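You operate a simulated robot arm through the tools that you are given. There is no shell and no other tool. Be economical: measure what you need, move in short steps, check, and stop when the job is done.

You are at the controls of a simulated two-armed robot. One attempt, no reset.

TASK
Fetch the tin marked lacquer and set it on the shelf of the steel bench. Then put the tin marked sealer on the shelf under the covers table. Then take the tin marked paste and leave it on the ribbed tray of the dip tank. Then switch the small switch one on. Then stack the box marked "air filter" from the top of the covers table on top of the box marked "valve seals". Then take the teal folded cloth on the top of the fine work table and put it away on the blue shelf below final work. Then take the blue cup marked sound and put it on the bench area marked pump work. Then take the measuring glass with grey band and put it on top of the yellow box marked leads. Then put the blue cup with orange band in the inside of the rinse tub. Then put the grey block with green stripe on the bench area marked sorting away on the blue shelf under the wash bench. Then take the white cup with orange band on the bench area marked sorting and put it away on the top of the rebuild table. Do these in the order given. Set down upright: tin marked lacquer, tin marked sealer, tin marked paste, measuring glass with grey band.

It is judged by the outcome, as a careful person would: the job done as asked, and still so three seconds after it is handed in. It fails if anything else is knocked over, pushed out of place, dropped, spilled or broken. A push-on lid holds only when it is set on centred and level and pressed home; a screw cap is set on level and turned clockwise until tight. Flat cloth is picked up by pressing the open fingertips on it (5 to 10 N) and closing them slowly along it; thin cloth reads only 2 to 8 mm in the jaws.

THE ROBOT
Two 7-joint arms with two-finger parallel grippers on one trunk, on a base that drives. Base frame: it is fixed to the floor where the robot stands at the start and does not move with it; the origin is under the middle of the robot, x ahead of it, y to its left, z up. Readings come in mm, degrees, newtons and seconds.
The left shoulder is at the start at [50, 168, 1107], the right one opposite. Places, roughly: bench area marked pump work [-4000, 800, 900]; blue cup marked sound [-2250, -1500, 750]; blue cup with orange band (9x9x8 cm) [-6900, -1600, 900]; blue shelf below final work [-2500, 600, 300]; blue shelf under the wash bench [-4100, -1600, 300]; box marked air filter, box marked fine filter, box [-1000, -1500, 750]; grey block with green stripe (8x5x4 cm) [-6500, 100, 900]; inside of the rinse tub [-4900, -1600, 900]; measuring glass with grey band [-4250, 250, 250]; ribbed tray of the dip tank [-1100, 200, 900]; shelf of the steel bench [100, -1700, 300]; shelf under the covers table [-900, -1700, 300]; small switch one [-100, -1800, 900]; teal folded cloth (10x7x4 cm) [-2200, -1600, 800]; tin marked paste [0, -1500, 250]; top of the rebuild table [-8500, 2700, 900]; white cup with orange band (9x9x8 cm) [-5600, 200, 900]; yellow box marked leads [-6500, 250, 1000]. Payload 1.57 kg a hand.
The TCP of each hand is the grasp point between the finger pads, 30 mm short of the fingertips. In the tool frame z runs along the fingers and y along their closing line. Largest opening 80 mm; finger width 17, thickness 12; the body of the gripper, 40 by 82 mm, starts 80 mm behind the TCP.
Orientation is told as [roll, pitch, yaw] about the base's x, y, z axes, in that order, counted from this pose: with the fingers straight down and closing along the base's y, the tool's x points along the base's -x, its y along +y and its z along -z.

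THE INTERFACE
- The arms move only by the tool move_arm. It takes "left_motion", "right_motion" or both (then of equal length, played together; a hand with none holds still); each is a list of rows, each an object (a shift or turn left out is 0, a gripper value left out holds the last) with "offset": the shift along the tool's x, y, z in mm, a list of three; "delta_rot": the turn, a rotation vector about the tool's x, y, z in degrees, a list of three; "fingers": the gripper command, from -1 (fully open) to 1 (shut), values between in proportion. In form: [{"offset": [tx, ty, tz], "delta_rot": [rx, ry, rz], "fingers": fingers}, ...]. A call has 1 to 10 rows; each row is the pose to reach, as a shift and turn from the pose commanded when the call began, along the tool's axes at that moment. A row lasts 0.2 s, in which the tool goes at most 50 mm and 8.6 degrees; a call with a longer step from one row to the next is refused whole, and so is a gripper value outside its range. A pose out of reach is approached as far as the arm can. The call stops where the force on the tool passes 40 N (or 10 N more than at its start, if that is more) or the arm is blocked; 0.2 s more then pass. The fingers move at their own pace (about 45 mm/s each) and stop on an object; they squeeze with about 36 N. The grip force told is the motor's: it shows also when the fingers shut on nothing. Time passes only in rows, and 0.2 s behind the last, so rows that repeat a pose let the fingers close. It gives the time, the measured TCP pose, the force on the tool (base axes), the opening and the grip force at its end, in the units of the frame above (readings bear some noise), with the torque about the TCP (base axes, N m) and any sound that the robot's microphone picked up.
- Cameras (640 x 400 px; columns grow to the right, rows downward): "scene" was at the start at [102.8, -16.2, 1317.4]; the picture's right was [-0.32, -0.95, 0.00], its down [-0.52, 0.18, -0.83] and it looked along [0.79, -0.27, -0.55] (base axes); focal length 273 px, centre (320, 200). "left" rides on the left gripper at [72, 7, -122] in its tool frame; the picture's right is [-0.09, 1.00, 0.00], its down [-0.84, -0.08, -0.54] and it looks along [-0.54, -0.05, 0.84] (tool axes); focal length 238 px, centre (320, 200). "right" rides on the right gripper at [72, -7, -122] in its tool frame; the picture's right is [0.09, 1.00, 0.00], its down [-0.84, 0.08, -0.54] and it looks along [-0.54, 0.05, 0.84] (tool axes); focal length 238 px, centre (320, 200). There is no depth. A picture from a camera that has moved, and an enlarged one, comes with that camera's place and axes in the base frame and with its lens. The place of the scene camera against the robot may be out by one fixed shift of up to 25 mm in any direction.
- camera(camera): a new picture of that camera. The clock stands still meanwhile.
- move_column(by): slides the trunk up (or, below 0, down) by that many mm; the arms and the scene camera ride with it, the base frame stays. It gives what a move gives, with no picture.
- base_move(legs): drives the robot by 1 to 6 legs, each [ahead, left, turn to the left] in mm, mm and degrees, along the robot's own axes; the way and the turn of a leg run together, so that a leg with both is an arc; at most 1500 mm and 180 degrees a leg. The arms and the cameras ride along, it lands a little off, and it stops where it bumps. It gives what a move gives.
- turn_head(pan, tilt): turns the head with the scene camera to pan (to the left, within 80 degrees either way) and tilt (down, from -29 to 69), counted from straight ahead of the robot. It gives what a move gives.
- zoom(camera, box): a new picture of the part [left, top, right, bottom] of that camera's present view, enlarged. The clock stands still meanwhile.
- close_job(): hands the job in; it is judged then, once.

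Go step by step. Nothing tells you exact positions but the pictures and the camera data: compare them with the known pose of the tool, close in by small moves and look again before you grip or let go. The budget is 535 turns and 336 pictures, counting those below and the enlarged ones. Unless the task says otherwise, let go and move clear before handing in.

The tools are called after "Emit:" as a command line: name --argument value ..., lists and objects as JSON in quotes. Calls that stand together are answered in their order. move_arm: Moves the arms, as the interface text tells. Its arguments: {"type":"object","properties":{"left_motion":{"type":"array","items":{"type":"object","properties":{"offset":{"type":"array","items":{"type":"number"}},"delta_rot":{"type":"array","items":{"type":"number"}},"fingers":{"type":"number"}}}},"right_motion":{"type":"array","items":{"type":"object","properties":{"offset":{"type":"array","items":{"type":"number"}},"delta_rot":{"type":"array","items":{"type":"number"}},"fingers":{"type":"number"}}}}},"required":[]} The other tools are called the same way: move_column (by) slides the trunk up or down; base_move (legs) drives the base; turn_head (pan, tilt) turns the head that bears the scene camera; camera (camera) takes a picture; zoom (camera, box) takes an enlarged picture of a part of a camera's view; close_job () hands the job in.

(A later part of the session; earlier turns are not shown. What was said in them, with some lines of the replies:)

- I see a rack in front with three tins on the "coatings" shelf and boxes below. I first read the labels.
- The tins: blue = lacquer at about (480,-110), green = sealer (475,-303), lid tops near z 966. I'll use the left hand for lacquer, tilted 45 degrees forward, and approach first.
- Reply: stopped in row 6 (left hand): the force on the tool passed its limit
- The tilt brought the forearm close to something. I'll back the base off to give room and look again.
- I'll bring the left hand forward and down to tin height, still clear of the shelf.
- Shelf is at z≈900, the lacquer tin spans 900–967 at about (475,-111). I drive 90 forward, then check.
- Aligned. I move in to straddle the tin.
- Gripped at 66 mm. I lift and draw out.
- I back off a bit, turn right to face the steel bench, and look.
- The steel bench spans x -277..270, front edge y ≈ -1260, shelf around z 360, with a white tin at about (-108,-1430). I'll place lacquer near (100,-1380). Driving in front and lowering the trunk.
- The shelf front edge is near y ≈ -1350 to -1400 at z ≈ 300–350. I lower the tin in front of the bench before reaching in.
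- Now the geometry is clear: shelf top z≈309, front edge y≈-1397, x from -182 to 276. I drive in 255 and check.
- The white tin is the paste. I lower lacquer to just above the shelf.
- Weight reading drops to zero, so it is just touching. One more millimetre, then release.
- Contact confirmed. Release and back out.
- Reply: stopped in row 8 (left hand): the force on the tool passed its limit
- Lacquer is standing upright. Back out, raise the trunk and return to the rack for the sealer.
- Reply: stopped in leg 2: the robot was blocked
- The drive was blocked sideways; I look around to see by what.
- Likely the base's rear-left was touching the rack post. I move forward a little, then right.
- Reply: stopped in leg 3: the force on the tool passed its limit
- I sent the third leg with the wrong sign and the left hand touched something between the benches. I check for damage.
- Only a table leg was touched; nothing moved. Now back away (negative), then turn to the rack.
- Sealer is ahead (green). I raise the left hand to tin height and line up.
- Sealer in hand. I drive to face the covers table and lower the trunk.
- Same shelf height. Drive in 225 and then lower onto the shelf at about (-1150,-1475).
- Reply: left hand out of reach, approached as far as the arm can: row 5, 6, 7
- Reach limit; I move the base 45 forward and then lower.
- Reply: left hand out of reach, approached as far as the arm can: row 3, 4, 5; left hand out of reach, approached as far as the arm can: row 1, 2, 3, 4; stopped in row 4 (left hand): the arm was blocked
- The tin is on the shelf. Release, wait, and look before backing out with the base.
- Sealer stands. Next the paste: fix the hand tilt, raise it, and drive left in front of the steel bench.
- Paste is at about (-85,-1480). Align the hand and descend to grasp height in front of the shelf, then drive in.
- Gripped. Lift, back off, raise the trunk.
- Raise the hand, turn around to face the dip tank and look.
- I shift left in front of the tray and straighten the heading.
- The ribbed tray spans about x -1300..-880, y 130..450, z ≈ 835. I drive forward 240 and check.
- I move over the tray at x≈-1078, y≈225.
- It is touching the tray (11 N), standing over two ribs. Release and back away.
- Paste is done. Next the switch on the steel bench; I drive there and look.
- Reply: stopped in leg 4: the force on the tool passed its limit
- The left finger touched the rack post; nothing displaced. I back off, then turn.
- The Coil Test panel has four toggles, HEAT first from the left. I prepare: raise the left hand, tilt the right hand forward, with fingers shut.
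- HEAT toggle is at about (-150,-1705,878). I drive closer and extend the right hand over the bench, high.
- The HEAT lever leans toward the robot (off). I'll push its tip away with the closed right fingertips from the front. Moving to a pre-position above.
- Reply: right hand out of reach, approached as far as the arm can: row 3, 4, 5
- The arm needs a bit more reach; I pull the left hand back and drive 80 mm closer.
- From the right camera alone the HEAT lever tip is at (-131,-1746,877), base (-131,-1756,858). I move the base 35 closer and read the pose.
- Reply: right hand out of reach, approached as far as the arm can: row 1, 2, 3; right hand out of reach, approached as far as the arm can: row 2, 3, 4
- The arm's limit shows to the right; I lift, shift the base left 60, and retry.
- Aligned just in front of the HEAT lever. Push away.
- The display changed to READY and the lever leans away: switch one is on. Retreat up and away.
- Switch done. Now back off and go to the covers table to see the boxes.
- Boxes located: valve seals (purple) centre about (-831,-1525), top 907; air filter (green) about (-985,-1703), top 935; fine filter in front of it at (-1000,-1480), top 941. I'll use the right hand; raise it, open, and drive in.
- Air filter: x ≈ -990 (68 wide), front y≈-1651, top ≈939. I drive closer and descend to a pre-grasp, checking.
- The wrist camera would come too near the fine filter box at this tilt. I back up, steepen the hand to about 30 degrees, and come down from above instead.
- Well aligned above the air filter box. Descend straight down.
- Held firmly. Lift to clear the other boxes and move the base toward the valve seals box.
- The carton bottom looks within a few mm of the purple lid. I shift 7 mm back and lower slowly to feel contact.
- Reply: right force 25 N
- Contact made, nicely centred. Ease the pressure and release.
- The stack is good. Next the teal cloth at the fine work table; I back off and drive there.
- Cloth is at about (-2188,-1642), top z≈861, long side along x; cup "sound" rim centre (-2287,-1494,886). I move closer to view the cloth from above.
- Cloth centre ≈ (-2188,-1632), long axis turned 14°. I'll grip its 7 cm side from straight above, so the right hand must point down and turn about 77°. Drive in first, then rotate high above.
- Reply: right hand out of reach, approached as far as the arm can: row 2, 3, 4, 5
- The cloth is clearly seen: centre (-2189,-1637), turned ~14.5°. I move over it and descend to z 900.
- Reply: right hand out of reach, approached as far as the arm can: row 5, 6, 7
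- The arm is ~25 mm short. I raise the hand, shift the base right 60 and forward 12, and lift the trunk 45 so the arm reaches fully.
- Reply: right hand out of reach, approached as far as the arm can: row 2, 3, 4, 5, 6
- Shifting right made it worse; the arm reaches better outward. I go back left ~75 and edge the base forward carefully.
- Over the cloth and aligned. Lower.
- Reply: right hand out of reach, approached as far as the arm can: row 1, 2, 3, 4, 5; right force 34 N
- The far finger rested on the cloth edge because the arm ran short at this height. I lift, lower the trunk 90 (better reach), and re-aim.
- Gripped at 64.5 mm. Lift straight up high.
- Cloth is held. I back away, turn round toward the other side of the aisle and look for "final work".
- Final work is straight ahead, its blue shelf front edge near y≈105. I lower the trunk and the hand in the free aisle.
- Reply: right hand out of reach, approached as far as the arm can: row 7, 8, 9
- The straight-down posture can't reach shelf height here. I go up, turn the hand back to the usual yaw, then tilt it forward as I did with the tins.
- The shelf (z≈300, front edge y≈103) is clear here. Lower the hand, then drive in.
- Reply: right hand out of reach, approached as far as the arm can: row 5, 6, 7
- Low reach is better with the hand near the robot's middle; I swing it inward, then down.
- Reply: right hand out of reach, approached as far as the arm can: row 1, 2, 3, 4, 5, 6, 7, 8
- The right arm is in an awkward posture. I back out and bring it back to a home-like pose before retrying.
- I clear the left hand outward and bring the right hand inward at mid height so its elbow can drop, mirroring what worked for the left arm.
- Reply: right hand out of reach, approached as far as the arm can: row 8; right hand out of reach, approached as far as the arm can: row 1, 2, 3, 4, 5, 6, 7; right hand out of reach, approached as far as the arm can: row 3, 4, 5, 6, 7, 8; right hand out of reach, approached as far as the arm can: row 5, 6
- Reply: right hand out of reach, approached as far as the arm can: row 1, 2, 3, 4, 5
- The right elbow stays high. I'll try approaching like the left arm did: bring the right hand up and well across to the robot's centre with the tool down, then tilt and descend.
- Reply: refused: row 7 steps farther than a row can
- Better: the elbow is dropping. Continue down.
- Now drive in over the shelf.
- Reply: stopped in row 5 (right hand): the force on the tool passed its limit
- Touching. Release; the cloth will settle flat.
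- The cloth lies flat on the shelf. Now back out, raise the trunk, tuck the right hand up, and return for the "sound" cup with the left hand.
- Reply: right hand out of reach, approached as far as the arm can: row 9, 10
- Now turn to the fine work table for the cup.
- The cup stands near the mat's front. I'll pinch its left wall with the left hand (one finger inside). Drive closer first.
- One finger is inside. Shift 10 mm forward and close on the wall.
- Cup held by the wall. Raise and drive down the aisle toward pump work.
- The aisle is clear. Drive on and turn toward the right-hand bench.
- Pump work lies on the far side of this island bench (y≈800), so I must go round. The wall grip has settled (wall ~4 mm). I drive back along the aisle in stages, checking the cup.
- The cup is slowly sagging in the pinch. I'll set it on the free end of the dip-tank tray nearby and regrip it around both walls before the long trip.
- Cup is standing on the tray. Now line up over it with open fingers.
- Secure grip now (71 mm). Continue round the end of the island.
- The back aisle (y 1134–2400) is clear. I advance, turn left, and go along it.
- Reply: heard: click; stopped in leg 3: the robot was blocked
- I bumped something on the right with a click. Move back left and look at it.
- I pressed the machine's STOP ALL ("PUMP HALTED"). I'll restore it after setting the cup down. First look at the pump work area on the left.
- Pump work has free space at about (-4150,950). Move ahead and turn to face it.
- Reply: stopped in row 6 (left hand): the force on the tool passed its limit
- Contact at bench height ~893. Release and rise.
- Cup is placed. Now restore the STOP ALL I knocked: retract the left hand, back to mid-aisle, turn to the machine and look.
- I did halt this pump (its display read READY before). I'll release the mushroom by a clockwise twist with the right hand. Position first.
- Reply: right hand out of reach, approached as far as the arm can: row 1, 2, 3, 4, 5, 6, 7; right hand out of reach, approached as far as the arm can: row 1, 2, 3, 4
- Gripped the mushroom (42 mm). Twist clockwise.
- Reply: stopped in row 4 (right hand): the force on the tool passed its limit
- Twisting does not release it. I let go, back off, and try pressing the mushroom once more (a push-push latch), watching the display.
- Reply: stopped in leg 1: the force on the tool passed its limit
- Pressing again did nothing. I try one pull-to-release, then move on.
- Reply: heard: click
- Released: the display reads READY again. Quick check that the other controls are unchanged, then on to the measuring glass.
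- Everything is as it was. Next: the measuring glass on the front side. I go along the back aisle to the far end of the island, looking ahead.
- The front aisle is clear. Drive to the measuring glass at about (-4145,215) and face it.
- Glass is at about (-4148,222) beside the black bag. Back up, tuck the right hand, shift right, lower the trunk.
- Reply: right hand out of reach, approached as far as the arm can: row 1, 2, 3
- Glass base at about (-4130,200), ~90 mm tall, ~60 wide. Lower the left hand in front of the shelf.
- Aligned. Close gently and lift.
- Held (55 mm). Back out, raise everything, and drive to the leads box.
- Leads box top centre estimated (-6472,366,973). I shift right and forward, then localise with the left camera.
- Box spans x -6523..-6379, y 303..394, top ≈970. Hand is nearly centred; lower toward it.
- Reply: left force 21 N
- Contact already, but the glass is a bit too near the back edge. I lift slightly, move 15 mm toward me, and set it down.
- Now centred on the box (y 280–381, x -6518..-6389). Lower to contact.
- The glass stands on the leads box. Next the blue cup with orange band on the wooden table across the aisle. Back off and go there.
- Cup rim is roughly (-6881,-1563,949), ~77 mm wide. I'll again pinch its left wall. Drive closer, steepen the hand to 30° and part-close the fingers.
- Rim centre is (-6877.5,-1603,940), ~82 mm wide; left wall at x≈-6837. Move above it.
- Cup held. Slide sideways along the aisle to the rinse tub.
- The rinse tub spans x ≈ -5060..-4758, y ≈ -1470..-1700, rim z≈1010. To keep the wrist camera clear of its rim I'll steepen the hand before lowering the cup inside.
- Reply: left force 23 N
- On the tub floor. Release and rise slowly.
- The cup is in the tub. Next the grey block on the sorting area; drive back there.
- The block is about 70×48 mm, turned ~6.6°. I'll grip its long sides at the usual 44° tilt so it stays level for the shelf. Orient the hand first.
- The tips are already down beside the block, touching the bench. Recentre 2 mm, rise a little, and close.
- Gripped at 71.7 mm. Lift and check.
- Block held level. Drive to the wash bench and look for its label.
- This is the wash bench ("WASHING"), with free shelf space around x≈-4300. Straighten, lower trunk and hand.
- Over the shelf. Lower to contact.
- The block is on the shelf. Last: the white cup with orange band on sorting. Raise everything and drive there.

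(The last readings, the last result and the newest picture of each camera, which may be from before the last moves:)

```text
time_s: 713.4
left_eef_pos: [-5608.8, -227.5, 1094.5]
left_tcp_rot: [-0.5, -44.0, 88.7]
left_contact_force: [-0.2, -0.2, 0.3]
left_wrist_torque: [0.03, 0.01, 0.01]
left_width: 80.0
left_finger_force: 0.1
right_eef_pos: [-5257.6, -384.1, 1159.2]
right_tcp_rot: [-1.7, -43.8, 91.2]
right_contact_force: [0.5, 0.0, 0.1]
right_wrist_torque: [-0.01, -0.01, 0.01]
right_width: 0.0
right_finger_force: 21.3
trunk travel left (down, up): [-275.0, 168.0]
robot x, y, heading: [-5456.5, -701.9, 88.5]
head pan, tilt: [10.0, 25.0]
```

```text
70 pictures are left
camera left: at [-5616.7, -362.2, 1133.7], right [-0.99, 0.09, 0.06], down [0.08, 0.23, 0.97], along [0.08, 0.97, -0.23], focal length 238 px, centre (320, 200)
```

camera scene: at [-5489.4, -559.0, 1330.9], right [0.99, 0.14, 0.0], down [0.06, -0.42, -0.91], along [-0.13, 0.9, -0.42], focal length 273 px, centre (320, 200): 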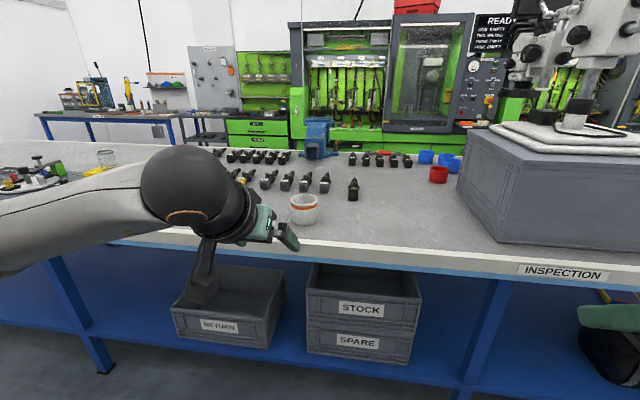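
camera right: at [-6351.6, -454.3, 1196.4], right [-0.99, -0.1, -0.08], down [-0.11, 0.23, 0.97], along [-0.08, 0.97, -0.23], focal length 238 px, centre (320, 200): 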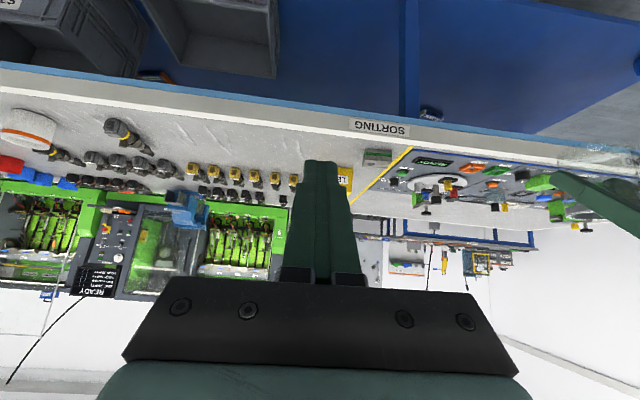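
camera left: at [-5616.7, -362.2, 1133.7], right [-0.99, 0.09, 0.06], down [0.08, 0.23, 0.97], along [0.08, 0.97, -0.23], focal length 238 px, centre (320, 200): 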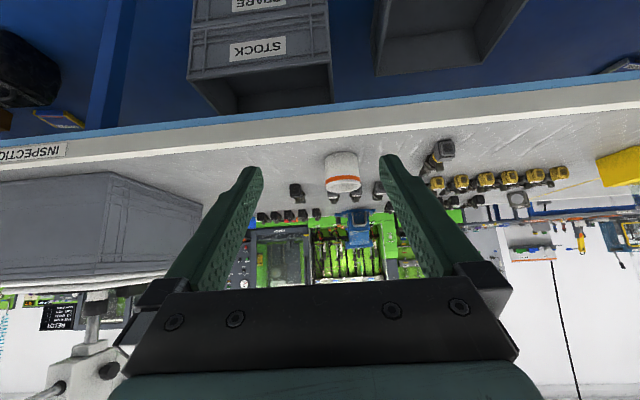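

White cup is around (-5629,191), rim ≈970. Drive closer and steepen the hand.

Emit:
base_move --legs '[[0, 0, 1.5], [250, 0, 0]]'

Emit:
move_arm --left_motion '[{"offset": [-5, 15, -5], "delta_rot": [0, 5, 0], "fingers": -0.25}, {"offset": [-10, 30, -10], "delta_rot": [0, 10, 0]}, {"offset": [-15, 45, -15], "delta_rot": [0, 14, 0]}, {"offset": [-20, 55, -20], "delta_rot": [0, 14, 0]}]'

Emit:
camera --camera "left"

```text
time_s: 715.5
left_eef_pos: [-5623.8, 13.1, 1095.5]
left_tcp_rot: [-0.5, -43.8, 90.7]
left_contact_force: [0.4, 0.1, -0.3]
left_wrist_torque: [-0.01, -0.04, 0.0]
left_width: 79.7
left_finger_force: 0.1
right_eef_pos: [-5268.8, -132.7, 1159.3]
right_tcp_rot: [-1.7, -43.8, 93.0]
right_contact_force: [0.5, 0.2, -0.4]
right_wrist_torque: [-0.03, 0.01, 0.0]
right_width: 0.1
right_finger_force: 21.9
trunk travel left (down, up): [-275.0, 168.0]
robot x, y, heading: [-5461.8, -456.6, 90.1]
head pan, tilt: [10.0, 25.0]
```

```text
time_s: 716.5
left_eef_pos: [-5679.2, 13.3, 1124.9]
left_tcp_rot: [-0.3, -29.8, 90.5]
left_contact_force: [-0.1, 0.1, -0.6]
left_wrist_torque: [0.02, -0.02, -0.02]
left_width: 50.0
left_finger_force: 0.0
right_eef_pos: [-5268.0, -133.2, 1158.8]
right_tcp_rot: [-1.8, -43.9, 93.2]
right_contact_force: [0.3, -0.6, -0.3]
right_wrist_torque: [-0.02, 0.01, 0.01]
right_width: 0.1
right_finger_force: 21.6
trunk travel left (down, up): [-275.0, 168.0]
robot x, y, heading: [-5454.3, -457.3, 90.5]
head pan, tilt: [10.0, 25.0]
```

```text
69 pictures are left
camera left: at [-5684.5, -110.0, 1195.3], right [-1.0, 0.07, 0.04], down [0.07, 0.46, 0.89], along [0.05, 0.89, -0.46], focal length 238 px, centre (320, 200)
```

left: 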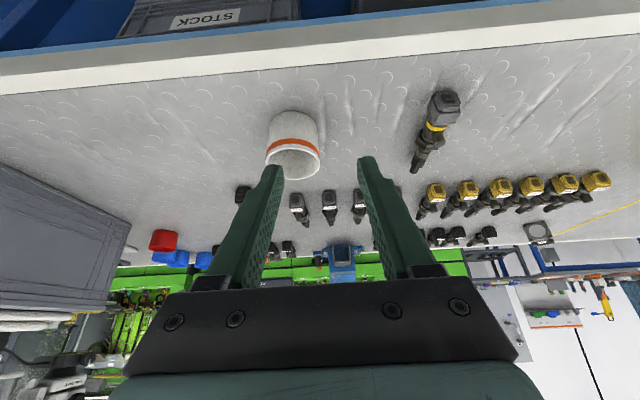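

Emit:
base_move --legs '[[110, 0, 0]]'

Emit:
move_arm --left_motion '[{"offset": [2, -3, 31]}, {"offset": [4, -6, 62]}, {"offset": [6, -9, 93]}, {"offset": [8, -9, 120]}, {"offset": [8, -9, 120]}]'

Emit:
camera --camera "left"

```text
time_s: 717.7
left_eef_pos: [-5679.8, 121.9, 1123.7]
left_tcp_rot: [-0.4, -29.8, 90.7]
left_contact_force: [-0.2, 0.8, -0.1]
left_wrist_torque: [-0.05, 0.0, -0.01]
left_width: 50.1
left_finger_force: 0.1
right_eef_pos: [-5270.5, -22.6, 1158.8]
right_tcp_rot: [-1.7, -43.8, 93.3]
right_contact_force: [-0.3, -0.1, 0.1]
right_wrist_torque: [0.01, 0.02, 0.0]
right_width: 0.0
right_finger_force: 21.3
trunk travel left (down, up): [-275.0, 168.0]
robot x, y, heading: [-5454.2, -348.4, 90.4]
head pan, tilt: [10.0, 25.0]
```

```text
time_s: 718.9
left_eef_pos: [-5672.5, 174.3, 1016.6]
left_tcp_rot: [-0.3, -29.8, 90.6]
left_contact_force: [-1.5, -0.4, 0.5]
left_wrist_torque: [0.01, 0.0, 0.01]
left_width: 49.9
left_finger_force: 0.0
right_eef_pos: [-5269.9, -21.9, 1159.1]
right_tcp_rot: [-1.8, -43.9, 93.2]
right_contact_force: [0.4, -1.0, -0.4]
right_wrist_torque: [-0.04, -0.01, 0.03]
right_width: 0.0
right_finger_force: 21.5
trunk travel left (down, up): [-275.0, 168.0]
robot x, y, heading: [-5455.7, -347.0, 90.5]
head pan, tilt: [10.0, 25.0]
```

```text
68 pictures are left
camera left: at [-5676.2, 52.2, 1086.6], right [-1.0, 0.07, 0.04], down [0.07, 0.46, 0.89], along [0.05, 0.89, -0.46], focal length 238 px, centre (320, 200)
```

left: 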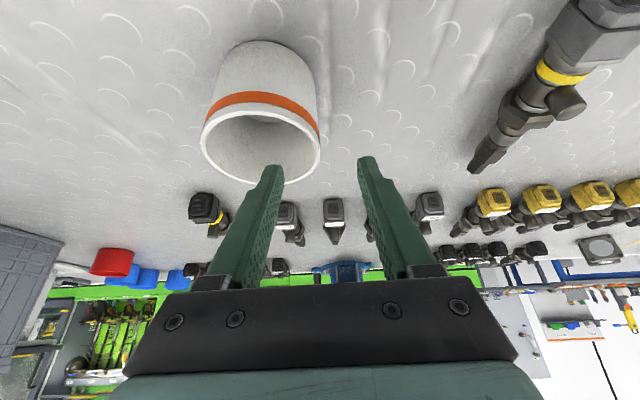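

Emit:
move_arm --left_motion '[{"offset": [9, -1, 17]}, {"offset": [19, -1, 34]}, {"offset": [26, -1, 48]}, {"offset": [31, -1, 56]}, {"offset": [31, -1, 56]}]'

Emit:
camera --camera "left"

```text
time_s: 720.1
left_eef_pos: [-5668.0, 175.8, 951.9]
left_tcp_rot: [-0.4, -29.9, 90.6]
left_contact_force: [0.5, 0.3, -0.6]
left_wrist_torque: [-0.02, -0.05, -0.01]
left_width: 50.2
left_finger_force: 0.1
right_eef_pos: [-5269.8, -22.6, 1160.2]
right_tcp_rot: [-1.7, -43.8, 93.2]
right_contact_force: [-1.3, -0.2, -0.7]
right_wrist_torque: [0.0, -0.03, 0.04]
right_width: 0.0
right_finger_force: 21.4
trunk travel left (down, up): [-275.0, 168.0]
robot x, y, heading: [-5455.2, -348.1, 90.5]
head pan, tilt: [10.0, 25.0]
```

```text
67 pictures are left
camera left: at [-5673.6, 53.0, 1022.8], right [-1.0, 0.07, 0.04], down [0.07, 0.46, 0.89], along [0.05, 0.89, -0.46], focal length 238 px, centre (320, 200)
```

left: 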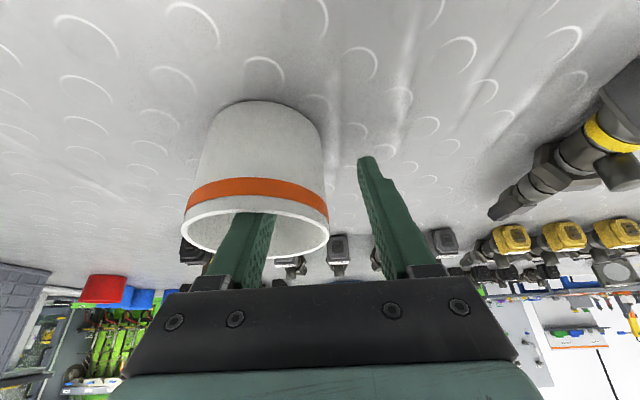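

Good: one finger inside, one outside. Close and lift.

Emit:
move_arm --left_motion '[{"fingers": 0.2}, {"fingers": 0.6}, {"fingers": 1}, {"fingers": 1}, {"fingers": 1}, {"fingers": 1}]'

Emit:
move_arm --left_motion '[{"offset": [-8, 0, -13]}, {"offset": [-20, 0, -35]}, {"offset": [-40, 0, -70]}, {"offset": [-60, 0, -105]}, {"offset": [-80, 0, -140]}]'

Emit:
camera --camera "left"

```text
time_s: 721.5
left_eef_pos: [-5667.5, 175.0, 952.4]
left_tcp_rot: [-0.4, -29.9, 90.6]
left_contact_force: [2.4, -0.4, 5.6]
left_wrist_torque: [-0.08, -0.23, 0.03]
left_width: 10.1
left_finger_force: 28.6
right_eef_pos: [-5268.9, -22.8, 1158.4]
right_tcp_rot: [-1.7, -44.0, 93.2]
right_contact_force: [-1.0, -0.6, -0.2]
right_wrist_torque: [0.08, -0.01, 0.02]
right_width: 0.0
right_finger_force: 21.4
trunk travel left (down, up): [-275.0, 168.0]
robot x, y, heading: [-5458.2, -349.9, 90.6]
head pan, tilt: [10.0, 25.0]
```

```text
time_s: 722.7
left_eef_pos: [-5670.4, 174.7, 1115.4]
left_tcp_rot: [-0.4, -29.8, 90.6]
left_contact_force: [-0.1, 0.6, -0.4]
left_wrist_torque: [0.01, 0.05, 0.0]
left_width: 9.1
left_finger_force: 27.9
right_eef_pos: [-5270.0, -22.9, 1159.2]
right_tcp_rot: [-1.7, -43.9, 93.1]
right_contact_force: [0.4, -0.2, -0.6]
right_wrist_torque: [0.0, 0.0, 0.01]
right_width: 0.0
right_finger_force: 21.6
trunk travel left (down, up): [-275.0, 168.0]
robot x, y, heading: [-5457.2, -347.5, 90.4]
head pan, tilt: [10.0, 25.0]
```

```text
66 pictures are left
camera left: at [-5674.0, 52.6, 1186.5], right [-1.0, 0.07, 0.04], down [0.07, 0.46, 0.89], along [0.05, 0.89, -0.46], focal length 238 px, centre (320, 200)
```

left: 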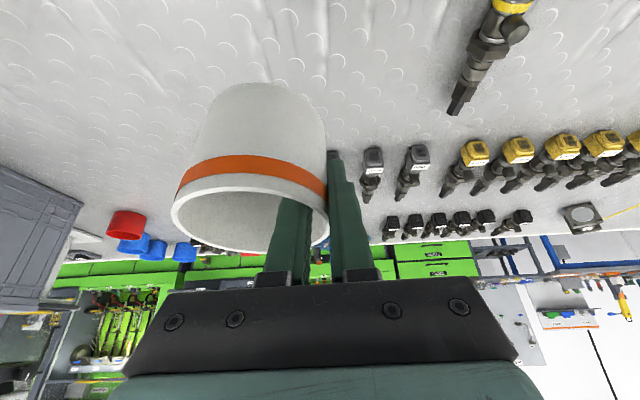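

Held. Drive around the island's far end to the rebuild table.

Emit:
base_move --legs '[[-330, 0, -0.5], [0, 0, 90], [1500, 0, 0], [1450, 0, 0], [0, 0, -90]]'

Emit:
camera --camera "left"

Emit:
camera --camera "scene"

```text
time_s: 746.3
left_eef_pos: [-8668.7, -212.5, 1114.8]
left_tcp_rot: [-0.3, -29.9, 94.8]
left_contact_force: [-0.4, -0.6, -0.5]
left_wrist_torque: [-0.01, 0.06, 0.01]
left_width: 7.8
left_finger_force: 27.2
right_eef_pos: [-8257.3, -378.9, 1159.1]
right_tcp_rot: [-1.7, -43.9, 97.5]
right_contact_force: [-0.2, 0.7, 0.1]
right_wrist_torque: [0.0, -0.01, 0.02]
right_width: 0.0
right_finger_force: 21.3
trunk travel left (down, up): [-275.0, 168.0]
robot x, y, heading: [-8416.8, -717.3, 94.7]
head pan, tilt: [10.0, 25.0]
```

```text
65 pictures are left
camera left: at [-8665.2, -334.2, 1186.0], right [-1.0, 0.0, 0.04], down [0.03, 0.46, 0.89], along [-0.02, 0.89, -0.46], focal length 238 px, centre (320, 200)
```

left: 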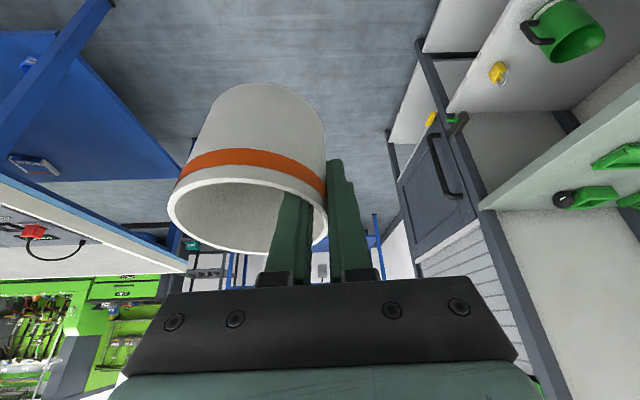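

```text
64 pictures are left
camera scene: at [-8467.0, -576.9, 1330.9], right [0.97, 0.25, 0.0], down [0.11, -0.41, -0.91], along [-0.23, 0.88, -0.42], focal length 273 px, centre (320, 200)
```

scene: 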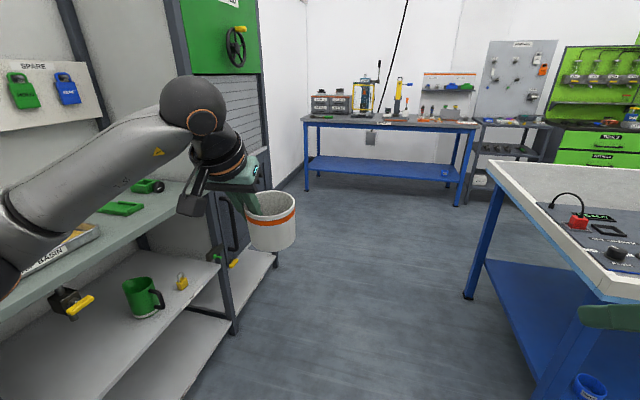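

Emit:
base_move --legs '[[0, 0, -4.7], [0, -60, 0], [1500, 0, 0], [650, 0, 0]]'

Emit:
camera --camera "scene"

Emit:
camera --camera "left"

```text
time_s: 757.9
left_eef_pos: [-8597.1, 1941.5, 1113.7]
left_tcp_rot: [-0.4, -29.9, 91.2]
left_contact_force: [0.2, -0.2, -0.5]
left_wrist_torque: [0.0, 0.0, 0.0]
left_width: 7.5
left_finger_force: 26.9
right_eef_pos: [-8195.0, 1747.6, 1157.5]
right_tcp_rot: [-1.7, -43.9, 93.8]
right_contact_force: [0.2, 0.2, -1.0]
right_wrist_torque: [0.05, 0.02, 0.0]
right_width: 0.3
right_finger_force: 21.4
trunk travel left (down, up): [-275.0, 168.0]
robot x, y, heading: [-8382.8, 1421.5, 91.0]
head pan, tilt: [10.0, 25.0]
```

```text
63 pictures are left
camera scene: at [-8418.3, 1563.0, 1330.9], right [0.98, 0.19, 0.0], down [0.08, -0.42, -0.91], along [-0.17, 0.89, -0.42], focal length 273 px, centre (320, 200)
```

scene: 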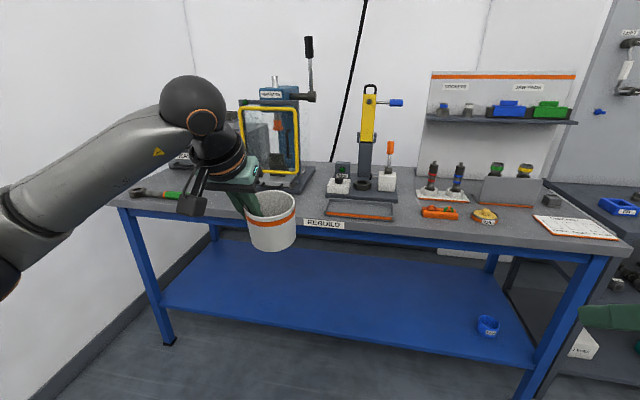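

```text
62 pictures are left
camera left: at [-8599.8, 1819.2, 1185.9], right [-1.0, 0.06, 0.04], down [0.06, 0.46, 0.89], along [0.04, 0.89, -0.46], focal length 238 px, centre (320, 200)
```

left: 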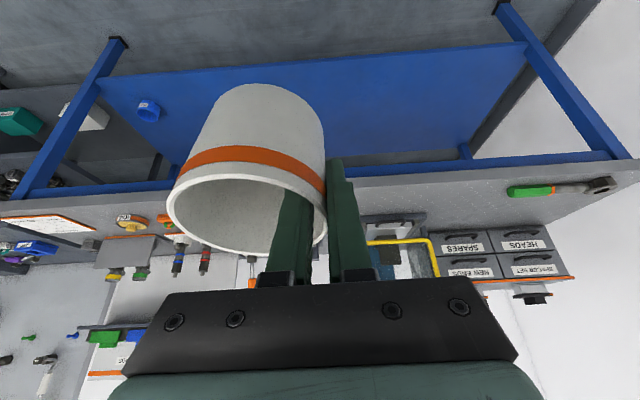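

Free space on the rebuild table left of the tray, around (-8720,2540). Move left and closer.

Emit:
base_move --legs '[[0, 165, -1], [400, 0, 0]]'

Emit:
camera --camera "scene"

Emit:
camera --camera "left"

```text
time_s: 761.5
left_eef_pos: [-8751.8, 2348.7, 1115.7]
left_tcp_rot: [-0.3, -29.9, 89.8]
left_contact_force: [0.4, 0.1, -0.1]
left_wrist_torque: [-0.01, -0.02, 0.03]
left_width: 7.2
left_finger_force: 26.0
right_eef_pos: [-8356.4, 2144.9, 1158.9]
right_tcp_rot: [-1.8, -43.8, 92.5]
right_contact_force: [0.5, -0.2, 0.2]
right_wrist_torque: [0.0, 0.01, 0.01]
right_width: 0.0
right_finger_force: 21.7
trunk travel left (down, up): [-275.0, 168.0]
robot x, y, heading: [-8548.3, 1817.9, 89.9]
head pan, tilt: [10.0, 25.0]
```

```text
61 pictures are left
camera scene: at [-8583.4, 1964.6, 1330.9], right [0.99, 0.17, 0.0], down [0.07, -0.42, -0.91], along [-0.15, 0.89, -0.42], focal length 273 px, centre (320, 200)
```

scene: 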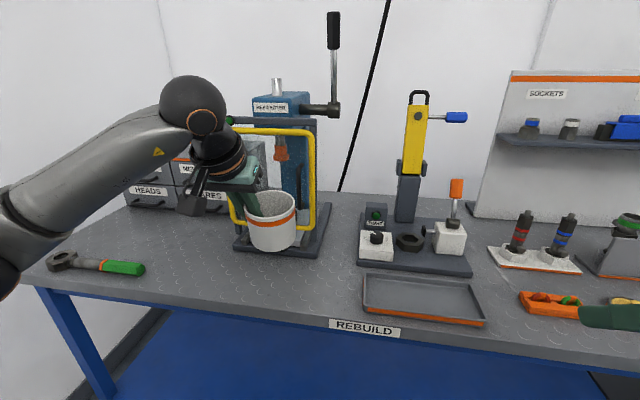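

```text
60 pictures are left
camera left: at [-8758.7, 2225.4, 1185.9], right [-1.0, 0.09, 0.04], down [0.07, 0.46, 0.89], along [0.06, 0.89, -0.46], focal length 238 px, centre (320, 200)
```

left: 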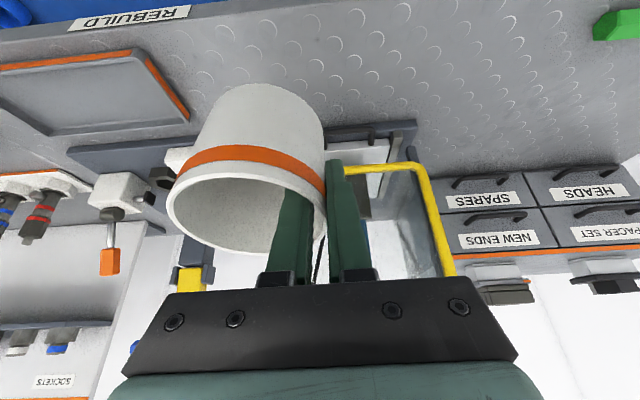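

Emit:
base_move --legs '[[103, 0, 0]]'

Emit:
move_arm --left_motion '[{"offset": [19, 0, 33]}, {"offset": [38, 0, 66]}, {"offset": [57, 0, 99]}, {"offset": [67, 0, 117]}, {"offset": [67, 0, 117]}]'

Emit:
camera --camera "left"

Emit:
camera --camera "scene"

```text
time_s: 762.7
left_eef_pos: [-8749.2, 2450.9, 1113.9]
left_tcp_rot: [-0.4, -29.8, 89.7]
left_contact_force: [0.2, 0.4, -0.1]
left_wrist_torque: [-0.02, -0.01, 0.0]
left_width: 7.2
left_finger_force: 27.0
right_eef_pos: [-8354.9, 2246.2, 1158.0]
right_tcp_rot: [-1.6, -43.8, 92.3]
right_contact_force: [0.1, 0.0, 0.7]
right_wrist_torque: [0.01, -0.01, 0.04]
right_width: 0.0
right_finger_force: 21.0
trunk travel left (down, up): [-275.0, 168.0]
robot x, y, heading: [-8549.2, 1920.7, 89.6]
head pan, tilt: [10.0, 25.0]
```

```text
time_s: 763.9
left_eef_pos: [-8746.2, 2450.2, 981.1]
left_tcp_rot: [-0.4, -29.9, 89.8]
left_contact_force: [0.5, -0.6, -0.1]
left_wrist_torque: [0.03, 0.01, 0.05]
left_width: 7.3
left_finger_force: 26.4
right_eef_pos: [-8353.9, 2245.3, 1158.4]
right_tcp_rot: [-1.7, -43.9, 92.3]
right_contact_force: [-0.3, -0.3, 0.0]
right_wrist_torque: [0.01, 0.03, 0.01]
right_width: 0.3
right_finger_force: 21.2
trunk travel left (down, up): [-275.0, 168.0]
robot x, y, heading: [-8545.4, 1921.7, 89.7]
head pan, tilt: [10.0, 25.0]
```

```text
59 pictures are left
camera left: at [-8753.8, 2327.6, 1051.0], right [-1.0, 0.09, 0.04], down [0.08, 0.45, 0.89], along [0.06, 0.89, -0.46], focal length 238 px, centre (320, 200)
```

left: 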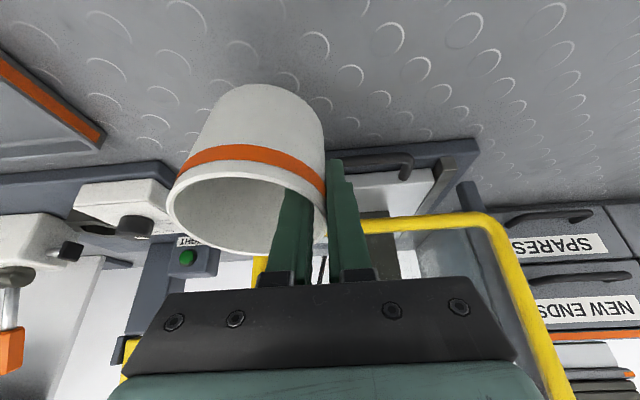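

```text
58 pictures are left
camera scene: at [-8582.3, 2066.2, 1330.9], right [0.99, 0.17, 0.0], down [0.07, -0.42, -0.91], along [-0.15, 0.89, -0.42], focal length 273 px, centre (320, 200)
```

scene: 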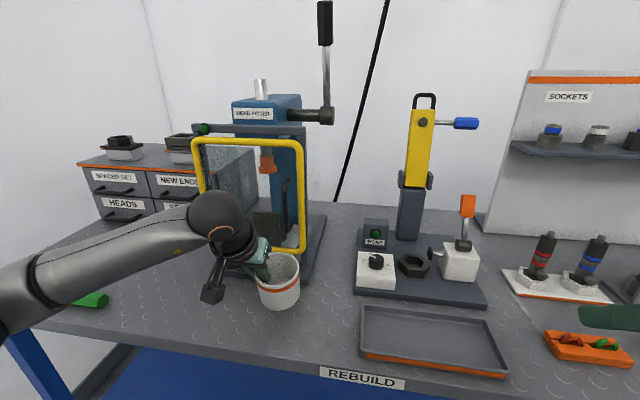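

Emit:
move_arm --left_motion '[{"offset": [3, 0, 5]}, {"offset": [6, 0, 10.5]}, {"offset": [9, 0, 15.5]}, {"offset": [12, 0, 21]}, {"offset": [15, 0, 26]}, {"offset": [18, 0, 31]}, {"offset": [21, 0, 36.5]}, {"offset": [24, 0, 42]}]'

Emit:
zoom --camera "scene" --box '[180, 220, 360, 340]'

```text
time_s: 765.7
left_eef_pos: [-8749.3, 2449.9, 939.2]
left_tcp_rot: [-0.5, -30.6, 90.0]
left_contact_force: [-6.7, -2.4, 22.1]
left_wrist_torque: [-0.76, -0.52, -0.22]
left_width: 7.5
left_finger_force: 26.8
right_eef_pos: [-8354.3, 2245.0, 1160.7]
right_tcp_rot: [-1.8, -44.0, 92.3]
right_contact_force: [0.1, 0.2, 0.0]
right_wrist_torque: [-0.01, 0.02, -0.01]
right_width: 0.0
right_finger_force: 21.3
trunk travel left (down, up): [-275.0, 168.0]
robot x, y, heading: [-8544.2, 1921.9, 89.6]
head pan, tilt: [10.0, 25.0]
```

```text
3.33 times, centred on (270, 280) of scene
camera zoom: at [-8582.5, 2064.0, 1331.7], right [0.99, 0.17, 0.0], down [0.07, -0.41, -0.91], along [-0.15, 0.89, -0.42], focal length 910 px, centre (487, -67)
```

zoom: 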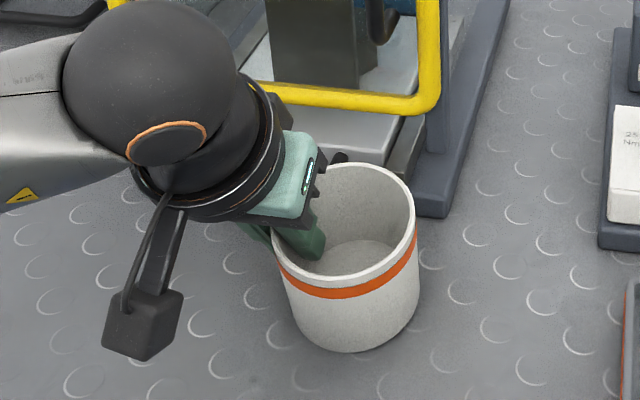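

Contact. Ease off, release and rise.

Emit:
move_arm --left_motion '[{"offset": [-1, 0, -2]}, {"offset": [-1, 0, -2], "fingers": 0.6}, {"offset": [-1, 0, -2], "fingers": 0.4}, {"offset": [-1, 0, -2], "fingers": 0.4}, {"offset": [-6, 0, -10]}, {"offset": [-18, 0, -31]}, {"offset": [-36, 0, -62]}, {"offset": [-56, 0, -97]}, {"offset": [-76, 0, -132]}]'

Emit:
camera --camera "left"

Emit:
camera --camera "scene"

```text
time_s: 767.7
left_eef_pos: [-8744.0, 2448.3, 1080.8]
left_tcp_rot: [-0.3, -29.7, 89.6]
left_contact_force: [-0.3, -0.6, 0.5]
left_wrist_torque: [0.05, 0.0, 0.0]
left_width: 24.1
left_finger_force: 0.0
right_eef_pos: [-8353.5, 2245.9, 1159.0]
right_tcp_rot: [-1.7, -43.9, 92.3]
right_contact_force: [0.2, -0.1, -0.6]
right_wrist_torque: [0.0, 0.0, -0.06]
right_width: 0.1
right_finger_force: 21.9
trunk travel left (down, up): [-275.0, 168.0]
robot x, y, heading: [-8552.1, 1920.7, 89.4]
head pan, tilt: [10.0, 25.0]
```

```text
56 pictures are left
camera left: at [-8751.3, 2325.8, 1153.0], right [-1.0, 0.09, 0.04], down [0.08, 0.46, 0.89], along [0.06, 0.89, -0.46], focal length 238 px, centre (320, 200)
```

left: 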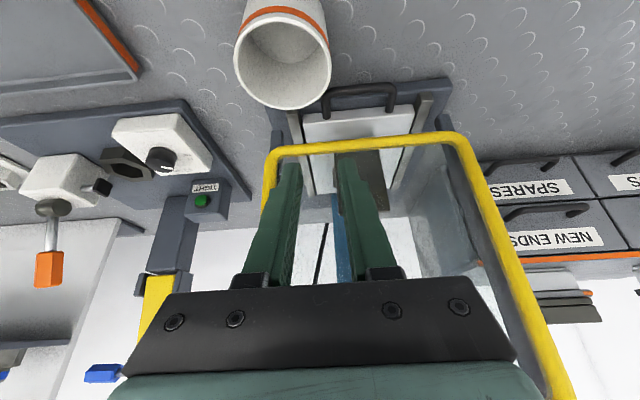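

```text
55 pictures are left
camera scene: at [-8582.1, 2066.0, 1330.9], right [0.99, 0.17, 0.0], down [0.07, -0.42, -0.91], along [-0.15, 0.89, -0.42], focal length 273 px, centre (320, 200)
```

scene: 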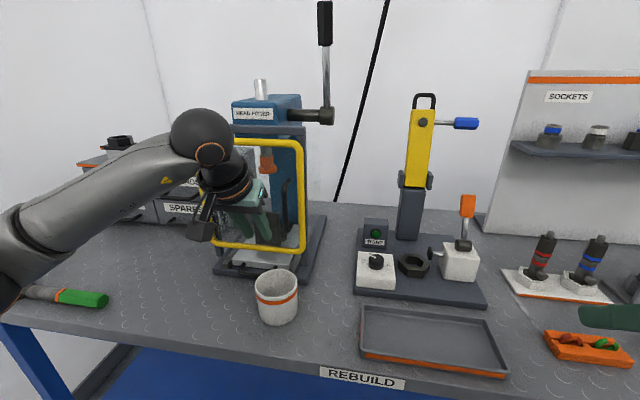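

The white cup stands on the rebuild table. Back the hand clear, then hand in.

Emit:
base_move --legs '[[-300, 0, 0]]'

Emit:
camera --camera "scene"

```text
time_s: 769.7
left_eef_pos: [-8745.4, 2155.7, 1081.6]
left_tcp_rot: [-0.4, -29.9, 89.8]
left_contact_force: [0.3, -0.1, 0.0]
left_wrist_torque: [0.02, -0.01, 0.0]
left_width: 24.1
left_finger_force: 0.1
right_eef_pos: [-8355.5, 1953.4, 1160.2]
right_tcp_rot: [-1.7, -44.0, 92.3]
right_contact_force: [-0.4, 0.1, -0.5]
right_wrist_torque: [0.0, 0.01, 0.04]
right_width: 0.1
right_finger_force: 21.3
trunk travel left (down, up): [-275.0, 168.0]
robot x, y, heading: [-8547.6, 1631.1, 89.4]
head pan, tilt: [10.0, 25.0]
```

```text
54 pictures are left
camera scene: at [-8584.7, 1773.6, 1331.0], right [0.99, 0.17, 0.0], down [0.07, -0.42, -0.91], along [-0.15, 0.89, -0.42], focal length 273 px, centre (320, 200)
```

scene: 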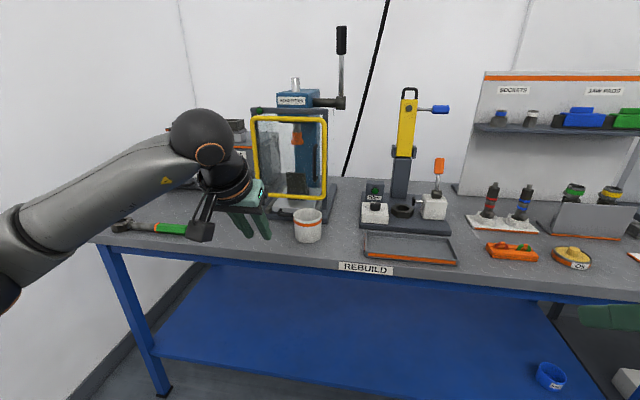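

All eleven jobs are done and the hands are clear, so I hand in.

Emit:
close_job

```text
The job is handed in.
```

All eleven jobs are done in the order given and the job is handed in. The tins and the measuring glass looked upright when I left them.

- **Pump stopped and restored:** on the way to pump work my elbow knocked the STOP ALL button on the near bench and halted its pump. I pulled the button back out, and the display reads READY again, as it appeared to before.
- **Cup set down on the way:** I stood the sound cup on the dip tank tray for a moment to get a better grip. The paste tin there was not touched.
- **Light bumps:** the base and left hand touched the rack post, and the left hand touched a table leg. Nothing I could see moved.
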